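You operate a simulated robot arm through the tools that you are given. There is no shell and no other tool. Be economical: measure what you need, move in short steps, check, and stop when the job is done.

You run a simulated robot arm. Do the job below in one go: nothing can be reset, and whatever is moved stays where it is left.

JOB
Put the berry carton from the packing bench top on the orange flavour blank on the packing bench top.

Only the result counts: the job must be done as asked and must still hold three seconds after the hand-in. Knocking over, shifting, dropping, spilling or breaking anything else fails it.

ROBOT AND FRAMES
A 7-joint arm with a two-finger parallel gripper, fixed in place. Base frame: the origin is at the foot of the arm, x ahead of it, y to its left, z up; the work surface is at about z = 0.8. Lengths are in m, angles in rad, forces in N, time in s.
With the tool pointing down near the work surface it reaches from about 0.3 to 0.7 m from the base axis. Its first joint turns from -1.152 to 1.152 rad. Payload 1.57 kg.
The TCP is the grasp point between the finger pads, 0.03 m short of the fingertips. In the tool frame z runs along the fingers and y along their closing line. Largest opening 0.11 m; finger width 0.024, thickness 0.012; the body of the gripper, 0.048 by 0.112 m, starts 0.078 m behind the TCP.
Orientation is that of the tool frame in the base frame, as a unit quaternion [w, x, y, z]. With the fingers straight down and closing along the base's y, the tool's x points along the base's -x, its y along +y and its z along -z.

CONTROLS
- The arm moves only by the tool send_rows. Its argument "rows" is a list of rows, each a list of 3 entries, a list of its own where there are three numbers: the shift along the tool's x, y, z in m, then the turn, a rotation vector about the tool's x, y, z in rad, then the opening, from 0 (shut) to 1 (fully open). In form: [[[dx, dy, dz], [wx, wy, wz], jaw], ...]. A call has 1 to 10 rows; each row shifts and turns the commanded pose from where the row before left it, along the tool's axes as they then stand. A row lasts 0.2 s, in which the tool goes at most 0.05 m and 0.15 rad; a call with a longer step from one row to the next is refused whole, and so is a gripper value outside its range. Where a pose cannot be reached the arm comes as near as it can. A force on the tool above 40 N (or 10 N above the force at the start of the call, whichever is more), or a blocked arm, ends the call early, and 0.2 s more pass. Each finger travels about 0.108 m/s and halts on what it meets, pressing with about 31 N; the grip force reading is that of the motor and also rises with nothing between the fingers. The clock runs only during rows and for 0.2 s after the last one: add rows that do not move to give the fingers time. The reply holds the time, the measured pose of the TCP, the force on the tool along the base axes, the opening and the grip force, in the units named above and with some noise.
- Cameras (640 x 400 px; columns grow to the right, rows downward): "scene" is fixed at [0.1751, -0.4165, 1.3859]; the picture's right is [0.55, -0.83, 0.00], its down [-0.62, -0.41, -0.67] and it looks along [0.56, 0.37, -0.74] (base axes); focal length 255 px, centre (320, 200). "wrist" rides on the gripper at [-0.036, 0, -0.08] in the tool frame; the picture's right is [0.00, -1.00, 0.00], its down [0.97, 0.00, -0.24] and it looks along [0.24, 0.00, 0.97] (tool axes); focal length 218 px, centre (320, 200).
- get_image(camera): a new picture of that camera. It takes no simulated time.
- probe_pixels(camera, pixels): there is no depth. For up to 12 entries [column, row, z] of the newest picture of that camera ("zoom" is the newest enlarged one), the place [x, y] in the base frame at which the ray of that pixel passes the height z, good to about 0.003 m. It takes no simulated time.
- inspect(camera, box): a new picture of the part [left, top, right, bottom] of that camera's present view, enlarged. It takes no simulated time.
- sign_off(): hands the job in; it is judged then, once.

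Go step by step. Measure first, check grasps and placings, and put right what went wrong. The budget is 60 turns and 20 pictures, counting those below and the enlarged ones. Unless the task says otherwise, let go and move clear before handing in, and close with one line.

The tools are called after "Call:" as name(argument=value, ...) on one line, values as JSON. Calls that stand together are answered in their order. send_rows: Moves the arm, as the interface text tells. Its arguments: {"type":"object","properties":{"rows":{"type":"array","items":{"type":"array"}}},"required":["rows"]} The other tools are called the same way: get_image (camera) takes a picture; probe_pixels (camera, pixels) gives the place at which the rays of pixels pass given heights; inspect (camera, box) takes an enlarged picture of a part of a camera's view; sign_off () hands the job in.

At the start:

```text
clock: 0.0
ee_pos: [0.4678, -0.1082, 1.1419]
tcp_rot: [0.0, 0.0, 1.0, 0.0]
contact_force: [-0.2, -0.4, -0.2]
width: 0.1101
finger_force: 0.1
```

scene: 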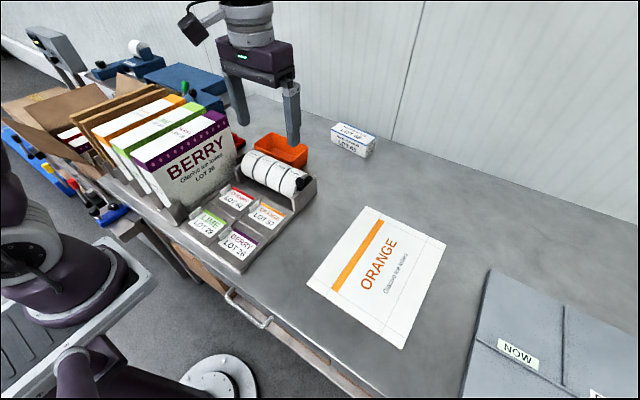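
wrist: 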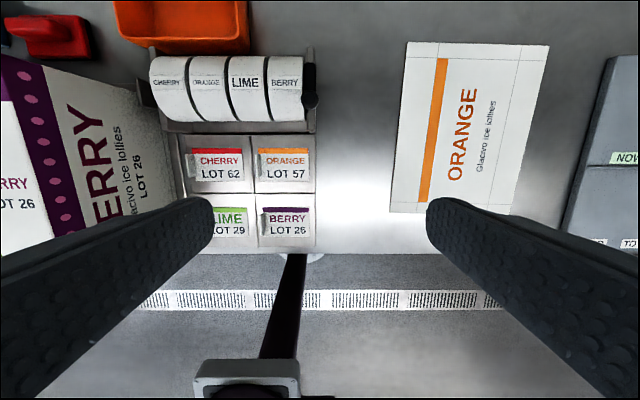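

The scene picture shows a standing BERRY carton at about (190,160) in front of a row of cartons, and the flat ORANGE blank at about (378,275). I'll enlarge both areas before measuring.

Call:
inspect(camera="scene", box=[40, 60, 340, 280])

Call:
inspect(camera="scene", box=[290, 100, 640, 398])

```text
1.82 times, centred on (190, 170) of scene
```

zoom: 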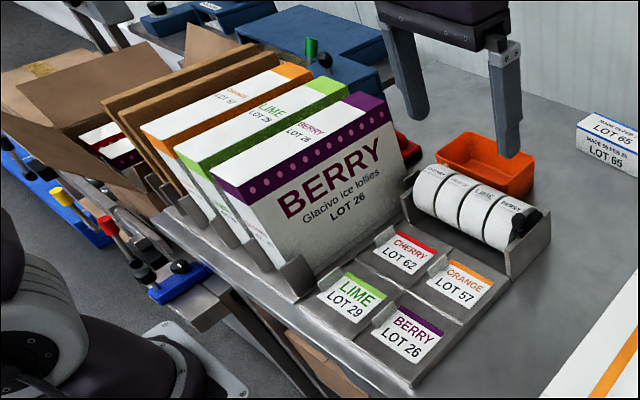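

```text
1.34 times, centred on (465, 249) of scene
```

zoom: 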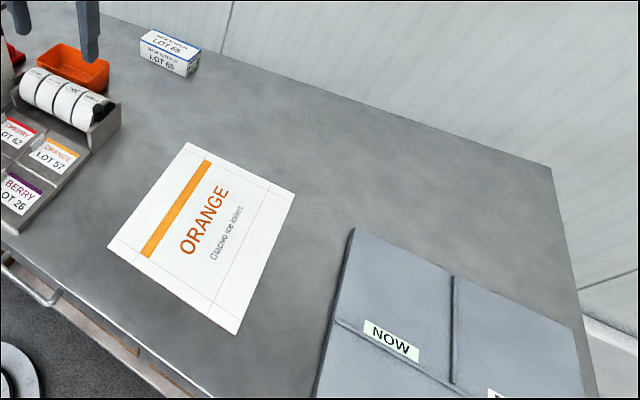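

The berry carton is the front one (nearest the label tray) in a rack of leaning cartons. I'll probe its corners and the blank's corners, and take a wrist view from above the rack (still well clear, at z 1.14+).

Call:
probe_pixels(camera="scene", pixels=[[366, 206, 0.8], [446, 242, 0.8], [401, 349, 0.8], [307, 282, 0.8], [180, 222, 0.82], [238, 155, 0.82], [133, 160, 0.95], [224, 111, 0.95], [152, 170, 0.95], [231, 121, 0.95], [245, 268, 0.8], [317, 180, 0.85]])

Call:
send_rows(rows=[[[0, 0.04, -0.02], [0, 0, 0], 1], [[0, 0.04, -0.02], [0, 0, 0], 1], [[0, 0.04, -0.01], [0, 0, 0], 1], [[0, 0.04, 0], [0, 0, 0], 1], [[0, 0.04, 0], [0, 0, 0], 1], [[0, 0.04, 0], [0, 0, 0], 1]])

Call:
get_image(camera="wrist")

Call:
get_image(camera="scene")

```text
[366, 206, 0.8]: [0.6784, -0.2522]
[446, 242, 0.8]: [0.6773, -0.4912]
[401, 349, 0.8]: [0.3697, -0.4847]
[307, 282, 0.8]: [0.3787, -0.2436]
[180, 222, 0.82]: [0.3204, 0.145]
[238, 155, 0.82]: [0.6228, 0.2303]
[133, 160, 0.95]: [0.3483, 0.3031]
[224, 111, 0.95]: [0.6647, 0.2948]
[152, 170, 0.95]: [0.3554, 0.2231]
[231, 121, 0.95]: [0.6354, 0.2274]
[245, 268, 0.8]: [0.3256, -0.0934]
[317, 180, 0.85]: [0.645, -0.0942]
```

```text
clock: 1.4
ee_pos: [0.4698, 0.1351, 1.1942]
tcp_rot: [0.0, 0.001, 1.0, 0.0]
contact_force: [0.0, -0.7, -0.2]
width: 0.11
finger_force: 0.2
```

```text
15 pictures are left
```

wrist: 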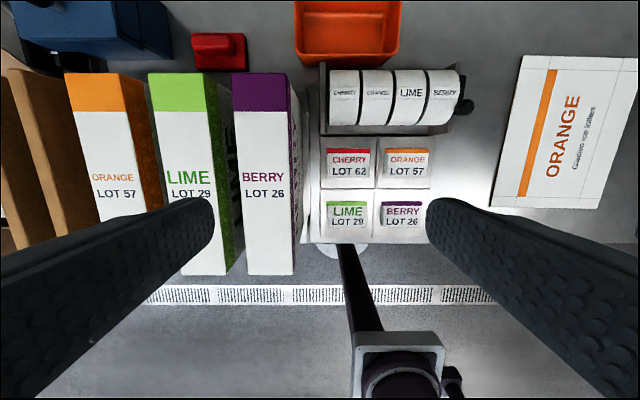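

```text
14 pictures are left
```

scene: 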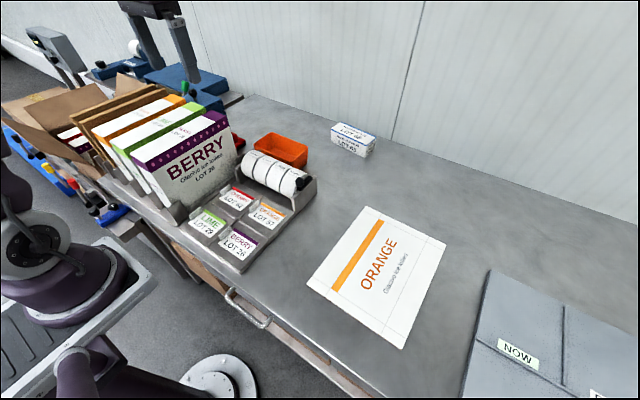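

Wrist view shows berry's top face spanning columns 232–293, rows 73–275. I'll triangulate its top height by matching these corners with the scene corners near (131,158), (151,171), (230,122).

Call:
inspect(camera="scene", box=[100, 90, 260, 230])

Call:
inspect(camera="wrist", box=[140, 60, 340, 290])

Call:
probe_pixels(camera="wrist", pixels=[[247, 275, 0.95], [293, 275, 0.95], [232, 73, 0.95], [286, 73, 0.95], [247, 275, 1.0], [293, 275, 1.0], [232, 73, 1.0], [286, 73, 1.0]])

```text
2.86 times, centred on (180, 160) of scene
```

zoom: 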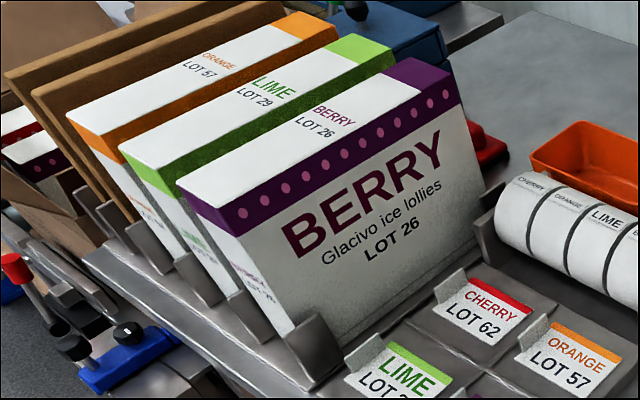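

```text
1.74 times, centred on (240, 175) of wrist
```

zoom: 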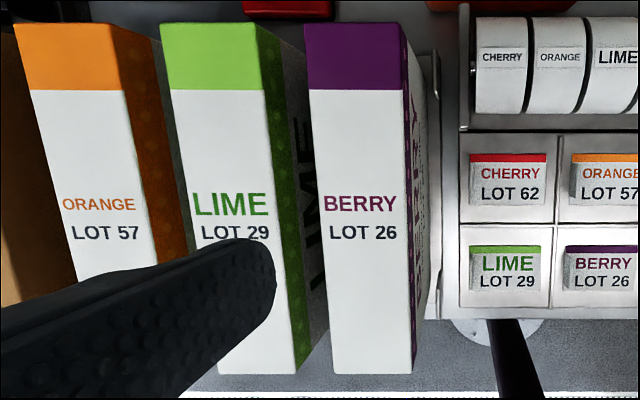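

```text
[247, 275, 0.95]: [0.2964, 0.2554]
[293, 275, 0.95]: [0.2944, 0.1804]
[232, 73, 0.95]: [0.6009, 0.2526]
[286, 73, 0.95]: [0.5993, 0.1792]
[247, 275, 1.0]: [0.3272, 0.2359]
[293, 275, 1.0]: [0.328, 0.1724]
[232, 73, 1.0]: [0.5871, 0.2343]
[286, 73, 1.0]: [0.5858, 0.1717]
```

The corners are a bit ambiguous at this zoom; I'll enlarge the carton's top edge further.

Call:
inspect(camera="scene", box=[120, 100, 240, 175])

```text
5.33 times, centred on (180, 138) of scene
```

zoom: 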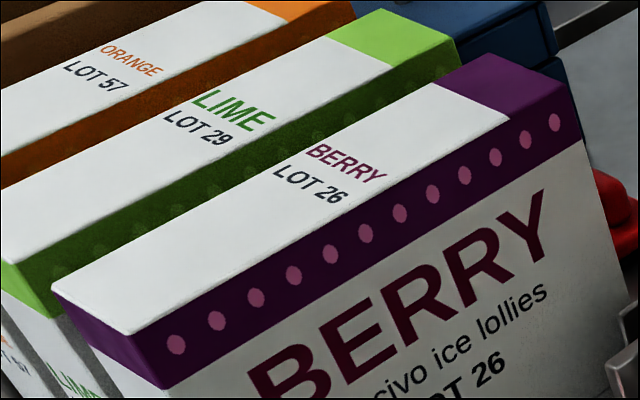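

Top-face corners in this zoom: back-near (52,288), front-near (135,335), front-far (568,88), back-far (493,53). Probing at a few heights to match the wrist rays.

Call:
probe_pixels(camera="zoom", pixels=[[52, 288, 0.95], [135, 335, 0.95], [568, 88, 0.95], [493, 53, 0.95], [52, 288, 1.0], [135, 335, 1.0], [568, 88, 1.0], [493, 53, 1.0]])

Call:
probe_pixels(camera="wrist", pixels=[[149, 73, 1.0], [206, 73, 1.0], [65, 73, 1.0], [124, 73, 1.0], [181, 275, 1.0], [226, 275, 1.0], [303, 180, 0.8], [300, 90, 0.82], [307, 245, 0.82]])

```text
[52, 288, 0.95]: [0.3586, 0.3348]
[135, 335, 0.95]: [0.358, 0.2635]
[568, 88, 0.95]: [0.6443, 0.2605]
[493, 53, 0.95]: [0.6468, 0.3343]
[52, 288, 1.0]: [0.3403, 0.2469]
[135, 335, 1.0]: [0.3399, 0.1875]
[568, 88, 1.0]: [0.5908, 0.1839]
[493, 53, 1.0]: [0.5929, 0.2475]
```

```text
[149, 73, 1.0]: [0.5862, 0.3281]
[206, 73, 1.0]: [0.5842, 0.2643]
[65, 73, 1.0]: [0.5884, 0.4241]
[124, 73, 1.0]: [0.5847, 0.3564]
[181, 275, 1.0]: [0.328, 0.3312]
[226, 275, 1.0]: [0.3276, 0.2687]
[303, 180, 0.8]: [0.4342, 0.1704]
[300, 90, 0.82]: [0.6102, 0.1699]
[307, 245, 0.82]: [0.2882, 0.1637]
```

Rays agree at top z ≈ 1.01: berry spans x 0.335–0.583, y 0.171–0.231 (0.06 thick), upright, with lime's front at y ≈ 0.26. I'll centre above it at y 0.201 with the jaw narrowed to 0.08 and stop at z ≈ 1.06 for a check.

Call:
send_rows(rows=[[[0.011, 0.033, 0], [0, 0, 0], 0.73], [[0, 0.033, 0], [0, 0, 0], 0.73], [[0, 0, 0.04], [0, 0, 0], 0.73], [[0, 0, 0.04], [0, 0, 0], 0.73], [[0, 0, 0.04], [0, 0, 0], 0.73], [[0, 0, 0.014], [0, 0, 0], 0.73], [[0, 0, 0], [0, 0, 0], 0.73]])

Call:
get_image(camera="wrist")

Call:
inspect(camera="scene", box=[100, 60, 260, 180])

```text
clock: 3.0
ee_pos: [0.4577, 0.1983, 1.0581]
tcp_rot: [0.0, 0.0, 1.0, 0.0]
contact_force: [-0.3, 0.1, -0.6]
width: 0.0803
finger_force: 0.0
```

```text
10 pictures are left
```

wrist: 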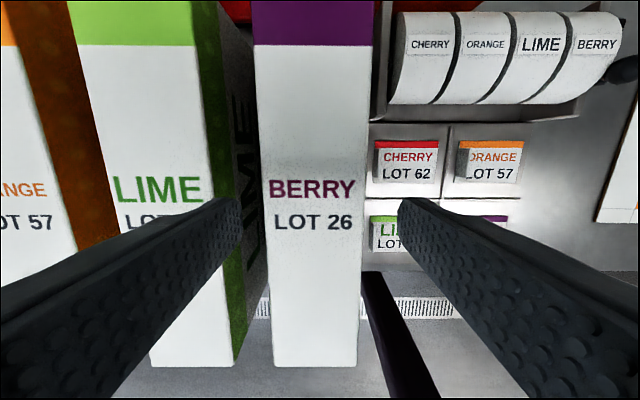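

```text
3.33 times, centred on (180, 120) of scene
```

zoom: 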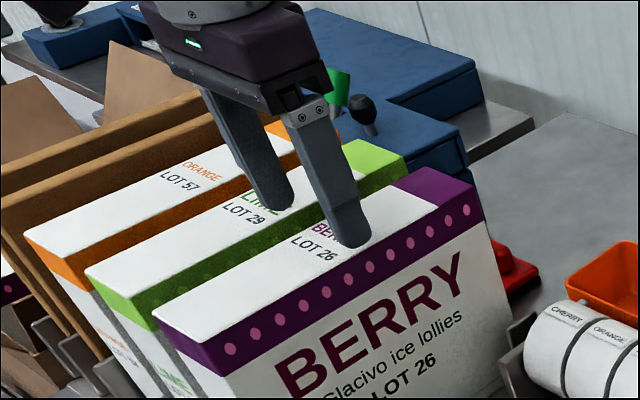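

The fingers straddle the berry top; I'll probe berry and lime edges at z 1.01 at finger row to centre exactly.

Call:
probe_pixels(camera="wrist", pixels=[[258, 100, 1.01], [367, 100, 1.01], [266, 200, 1.01], [362, 200, 1.01], [272, 366, 1.01], [357, 366, 1.01], [200, 100, 1.01], [233, 366, 1.01], [210, 130, 1.01]])

```text
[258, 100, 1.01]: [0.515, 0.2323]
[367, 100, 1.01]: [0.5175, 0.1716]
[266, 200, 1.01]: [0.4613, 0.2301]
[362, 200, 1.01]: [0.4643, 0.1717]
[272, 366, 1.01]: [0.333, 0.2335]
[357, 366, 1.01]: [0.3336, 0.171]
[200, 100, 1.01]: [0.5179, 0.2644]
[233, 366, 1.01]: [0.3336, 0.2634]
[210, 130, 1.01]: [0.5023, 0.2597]
```

Berry is y 0.171–0.231, lime starts at ≈0.262, so a jaw of ~0.078 centred at 0.200 clears both sides. Descending to z ≈ 0.965.

Call:
send_rows(rows=[[[0, 0.002, 0], [0, 0, 0], 0.71], [[0, 0, 0.02], [0, 0, 0], 0.71], [[0, 0, 0.02], [0, 0, 0], 0.71], [[0, 0, 0.02], [0, 0, 0], 0.71], [[0, 0, 0.02], [0, 0, 0], 0.71], [[0, 0, 0.013], [0, 0, 0], 0.71], [[0, 0, 0], [0, 0, 0], 0.71]])

```text
clock: 4.6
ee_pos: [0.4572, 0.2012, 0.9673]
tcp_rot: [0.0, 0.0, 1.0, 0.0]
contact_force: [-0.3, -0.1, 0.0]
width: 0.078
finger_force: 0.1
```

No contact on the way down. Now I close on the carton.

Call:
send_rows(rows=[[[0, 0, 0], [0, 0, 0], 0.4], [[0, 0, 0], [0, 0, 0], 0.4], [[0, 0, 0], [0, 0, 0], 0.4], [[0, 0, 0], [0, 0, 0], 0.4]])

```text
clock: 5.6
ee_pos: [0.4562, 0.2002, 0.9671]
tcp_rot: [0.0, 0.001, 1.0, 0.0]
contact_force: [0.0, 0.0, -0.6]
width: 0.0619
finger_force: 30.9
```

The jaw halted at 0.062 with full grip force, so the carton is held. I'll lift slowly, straight up.

Call:
send_rows(rows=[[[0, 0, -0.01], [0, 0, 0], 0.4], [[0, 0, -0.015], [0, 0, 0], 0.4], [[0, 0, -0.02], [0, 0, 0], 0.4], [[0, 0, -0.02], [0, 0, 0], 0.4], [[0, 0, -0.025], [0, 0, 0], 0.4], [[0, 0, -0.025], [0, 0, 0], 0.4], [[0, 0, -0.025], [0, 0, 0], 0.4], [[0, 0, -0.025], [0, 0, 0], 0.4], [[0, 0, 0], [0, 0, 0], 0.4]])

Call:
get_image(camera="scene")

```text
clock: 7.6
ee_pos: [0.4556, 0.2015, 1.1305]
tcp_rot: [0.0, 0.0, 1.0, 0.0]
contact_force: [-0.3, -0.5, -3.4]
width: 0.0619
finger_force: 30.6
```

```text
8 pictures are left
```

scene: 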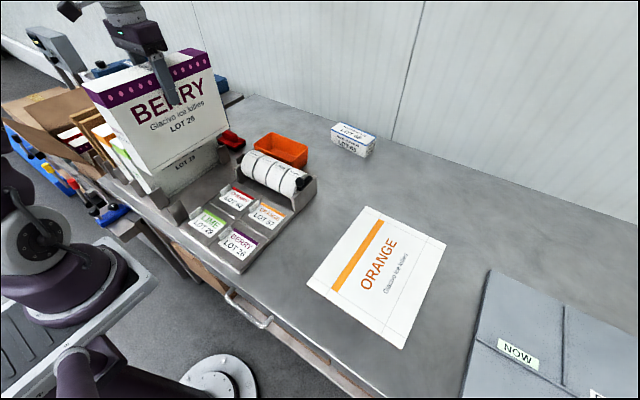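

The carton hangs level, weighing about 0.3 kg, and its bottom front edge runs from (153,172) to (229,133). I'll probe that for the bottom height, then travel toward the blank at this height.

Call:
probe_pixels(camera="scene", pixels=[[153, 172, 0.96], [153, 172, 0.98], [229, 133, 0.96], [229, 133, 0.98]])

Call:
send_rows(rows=[[[0, -0.015, 0], [0, 0, 0], 0.4], [[0, -0.03, 0], [0, 0, 0], 0.4], [[0, -0.035, 0], [0, 0, 0], 0.4], [[0, -0.035, 0], [0, 0, 0], 0.4], [[0, -0.035, 0], [0, 0, 0], 0.4], [[0, -0.035, 0], [0, 0, 0], 0.4], [[0, -0.035, 0], [0, 0, 0], 0.4], [[0, -0.035, 0], [0, 0, 0], 0.4], [[0, -0.03, 0], [0, 0, 0], 0.4], [[0, -0.015, 0], [0, 0, 0], 0.4]])

```text
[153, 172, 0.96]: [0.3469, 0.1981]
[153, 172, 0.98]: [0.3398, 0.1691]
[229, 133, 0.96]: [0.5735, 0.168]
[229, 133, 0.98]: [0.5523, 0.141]
```

```text
clock: 9.8
ee_pos: [0.4562, -0.0997, 1.1299]
tcp_rot: [0.0, 0.001, 1.0, 0.0]
contact_force: [0.1, 0.6, -4.5]
width: 0.0618
finger_force: 30.6
```

Bottom is roughly 0.16 m below the TCP. Transit is clean; continuing to over the blank's centre (TCP target about 0.522, −0.368).

Call:
send_rows(rows=[[[-0.007, -0.015, 0], [0, 0, 0], 0.4], [[-0.008, -0.03, 0], [0, 0, 0], 0.4], [[-0.008, -0.035, 0], [0, 0, 0], 0.4], [[-0.008, -0.035, 0], [0, 0, 0], 0.4], [[-0.008, -0.035, 0], [0, 0, 0], 0.4], [[-0.008, -0.035, 0], [0, 0, 0], 0.4], [[-0.008, -0.035, 0], [0, 0, 0], 0.4], [[-0.008, -0.03, 0], [0, 0, 0], 0.4], [[-0.003, -0.018, 0], [0, 0, 0], 0.4], [[0, 0, 0], [0, 0, 0], 0.4]])

Call:
get_image(camera="scene")

```text
clock: 12.0
ee_pos: [0.5148, -0.342, 1.1291]
tcp_rot: [0.0, 0.001, 1.0, 0.0]
contact_force: [0.0, 1.2, -4.4]
width: 0.0621
finger_force: 31.0
out of reach, approached as far as the arm can: row 8, 9
```

```text
7 pictures are left
```

scene: 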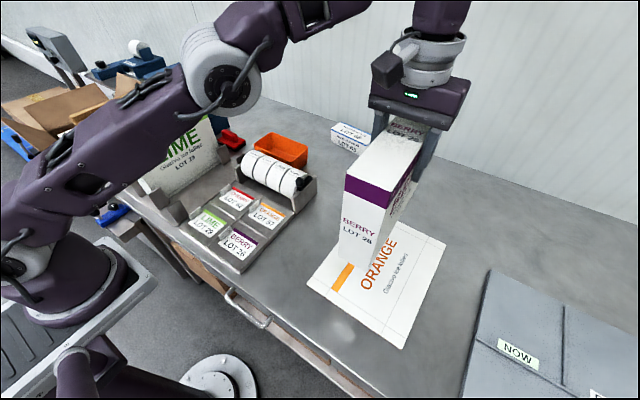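

The arm reached its limit at (0.515, −0.342) at this height, which is already inside the blank's outline. I'll go down 0.1 m and see where it sits.

Call:
send_rows(rows=[[[0, 0, 0.02], [0, 0, 0], 0.4], [[0, 0, 0.025], [0, 0, 0], 0.4], [[0, 0, 0.025], [0, 0, 0], 0.4], [[0, 0, 0.02], [0, 0, 0], 0.4], [[0, 0, 0.01], [0, 0, 0], 0.4], [[0, 0, 0], [0, 0, 0], 0.4]])

```text
clock: 13.4
ee_pos: [0.5172, -0.3399, 1.031]
tcp_rot: [0.0, -0.001, 1.0, 0.0]
contact_force: [0.1, 1.0, -4.1]
width: 0.0617
finger_force: 30.8
```

With more reach available at z 1.03, I'll shift to the blank's centre and look.

Call:
send_rows(rows=[[[-0.002, -0.01, 0], [0, 0, 0], 0.4], [[-0.003, -0.012, 0], [0, 0, 0], 0.4], [[0, -0.006, 0.01], [0, 0, 0], 0.4], [[0, 0, 0.015], [0, 0, 0], 0.4], [[0, 0, 0], [0, 0, 0], 0.4]])

Call:
get_image(camera="scene")

```text
clock: 14.6
ee_pos: [0.5224, -0.3681, 1.0058]
tcp_rot: [0.0, 0.0, 1.0, 0.0]
contact_force: [0.6, -0.1, -4.2]
width: 0.0621
finger_force: 31.0
```

```text
6 pictures are left
```

scene: 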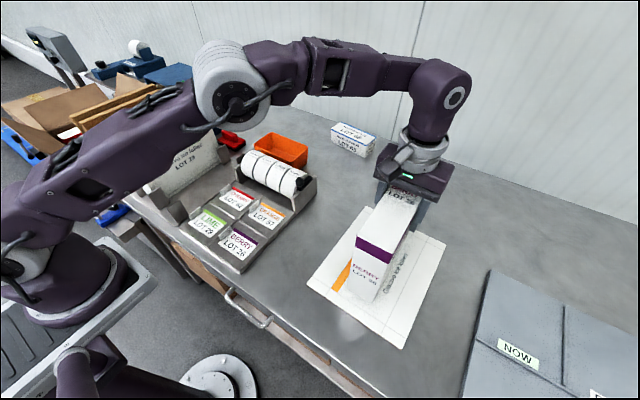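

The carton is centred over the blank; its near bottom corners are at about (341,290) and (374,302). Probing these for the remaining height.

Call:
probe_pixels(camera="scene", pixels=[[341, 290, 0.8], [341, 290, 0.84], [374, 302, 0.8], [374, 302, 0.84]])

Call:
send_rows(rows=[[[0, 0, 0.01], [0, 0, 0], 0.4], [[0, 0, 0.008], [0, 0, 0], 0.4], [[0, 0, 0.006], [0, 0, 0], 0.4], [[0, 0, 0], [0, 0, 0], 0.4]])

```text
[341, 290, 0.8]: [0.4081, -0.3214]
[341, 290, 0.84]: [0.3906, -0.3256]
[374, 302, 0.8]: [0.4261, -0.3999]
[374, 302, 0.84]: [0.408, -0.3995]
```

```text
clock: 15.6
ee_pos: [0.5214, -0.3672, 0.9822]
tcp_rot: [0.0, 0.0, 1.0, -0.001]
contact_force: [0.0, 0.2, -4.7]
width: 0.0618
finger_force: 31.7
```

No contact yet at z 0.982. Lowering in small steps and watching the vertical force.

Call:
send_rows(rows=[[[0, 0, 0.003], [0, 0, 0], 0.4], [[0, 0, 0.003], [0, 0, 0], 0.4], [[0, 0, 0.003], [0, 0, 0], 0.4], [[0, 0, 0], [0, 0, 0], 0.4]])

```text
clock: 16.6
ee_pos: [0.5212, -0.3676, 0.9724]
tcp_rot: [0.0, 0.001, 1.0, 0.0]
contact_force: [-0.8, 0.5, -4.6]
width: 0.062
finger_force: 31.6
```

Still hanging freely (−4.6 N); continuing in 2 mm steps.

Call:
send_rows(rows=[[[0, 0, 0.002], [0, 0, 0], 0.4], [[0, 0, 0.002], [0, 0, 0], 0.4], [[0, 0, 0.002], [0, 0, 0], 0.4], [[0, 0, 0], [0, 0, 0], 0.4]])

```text
clock: 17.6
ee_pos: [0.5219, -0.3672, 0.9668]
tcp_rot: [0.0, 0.0, 1.0, 0.0]
contact_force: [-0.8, 0.1, -3.4]
width: 0.0618
finger_force: 30.9
```

Call:
send_rows(rows=[[[0, 0, 0.002], [0, 0, 0], 0.4], [[0, 0, 0.002], [0, 0, 0], 0.4], [[0, 0, 0], [0, 0, 0], 0.4]])

Call:
inspect(camera="scene", box=[300, 180, 460, 350])

```text
clock: 18.4
ee_pos: [0.5226, -0.3668, 0.9643]
tcp_rot: [0.002, 0.0, 1.0, -0.001]
contact_force: [-1.5, 2.2, 27.5]
width: 0.0613
finger_force: 31.1
```

```text
2.35 times, centred on (380, 265) of scene
```

zoom: 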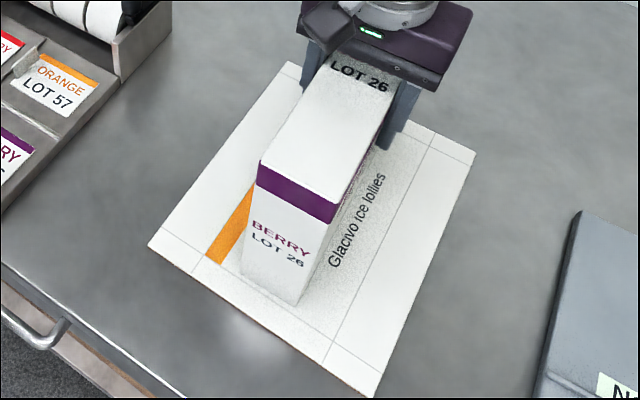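

The force jumped to +27 N, so the carton is bottomed on the blank, fully inside its outline. I'll ease up 2 mm of press and then open partway.

Call:
send_rows(rows=[[[0, 0, -0.002], [0, 0, 0], 0.4], [[0, 0, 0], [0, 0, 0], 0.4]])

```text
clock: 19.0
ee_pos: [0.5208, -0.368, 0.9636]
tcp_rot: [0.0, 0.0, 1.0, -0.001]
contact_force: [5.7, -3.2, 11.4]
width: 0.0619
finger_force: 31.4
```

Some press remains (11 N), still seated. Opening now, then retreating straight up.

Call:
send_rows(rows=[[[0, 0, -0.001], [0, 0, 0], 0.5], [[0, 0, 0], [0, 0, 0], 0.65], [[0, 0, 0], [0, 0, 0], 0.8], [[0, 0, 0], [0, 0, 0], 0.8]])

```text
clock: 20.0
ee_pos: [0.5204, -0.3683, 0.9651]
tcp_rot: [0.0, 0.001, 1.0, 0.0]
contact_force: [-0.3, 0.2, -0.1]
width: 0.0881
finger_force: 0.0
```

Released with no contact force. Moving straight up, then checking.

Call:
send_rows(rows=[[[0, 0, -0.02], [0, 0, 0], 0.8], [[0, 0, -0.03], [0, 0, 0], 0.8], [[0, 0, -0.03], [0, 0, 0], 0.8], [[0, 0, -0.03], [0, 0, 0], 0.8], [[0.02, 0.03, -0.01], [0, 0, 0], 0.8], [[0.02, 0.04, 0], [0, 0, 0], 0.8], [[0.02, 0.04, 0], [0, 0, 0], 0.8], [[0.02, 0.04, 0], [0, 0, 0], 0.8]])

Call:
get_image(camera="scene")

```text
clock: 21.8
ee_pos: [0.4404, -0.2187, 1.0856]
tcp_rot: [0.001, 0.001, 1.0, 0.001]
contact_force: [-0.7, -0.4, -0.2]
width: 0.0881
finger_force: 0.2
```

```text
4 pictures are left
```

scene: 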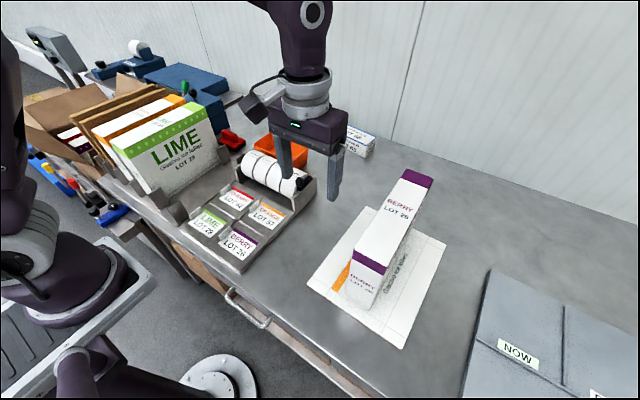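

The berry carton stands upright on the ORANGE blank (base near (360,290)), and the blank's corners and the other cartons are where they were. The gripper is clear, so I'm handing in.

Call:
sign_off()

```text
The job is handed in.
```

The berry carton is standing upright on the orange flavour blank, nothing else was disturbed in the last picture, and the job is handed in.
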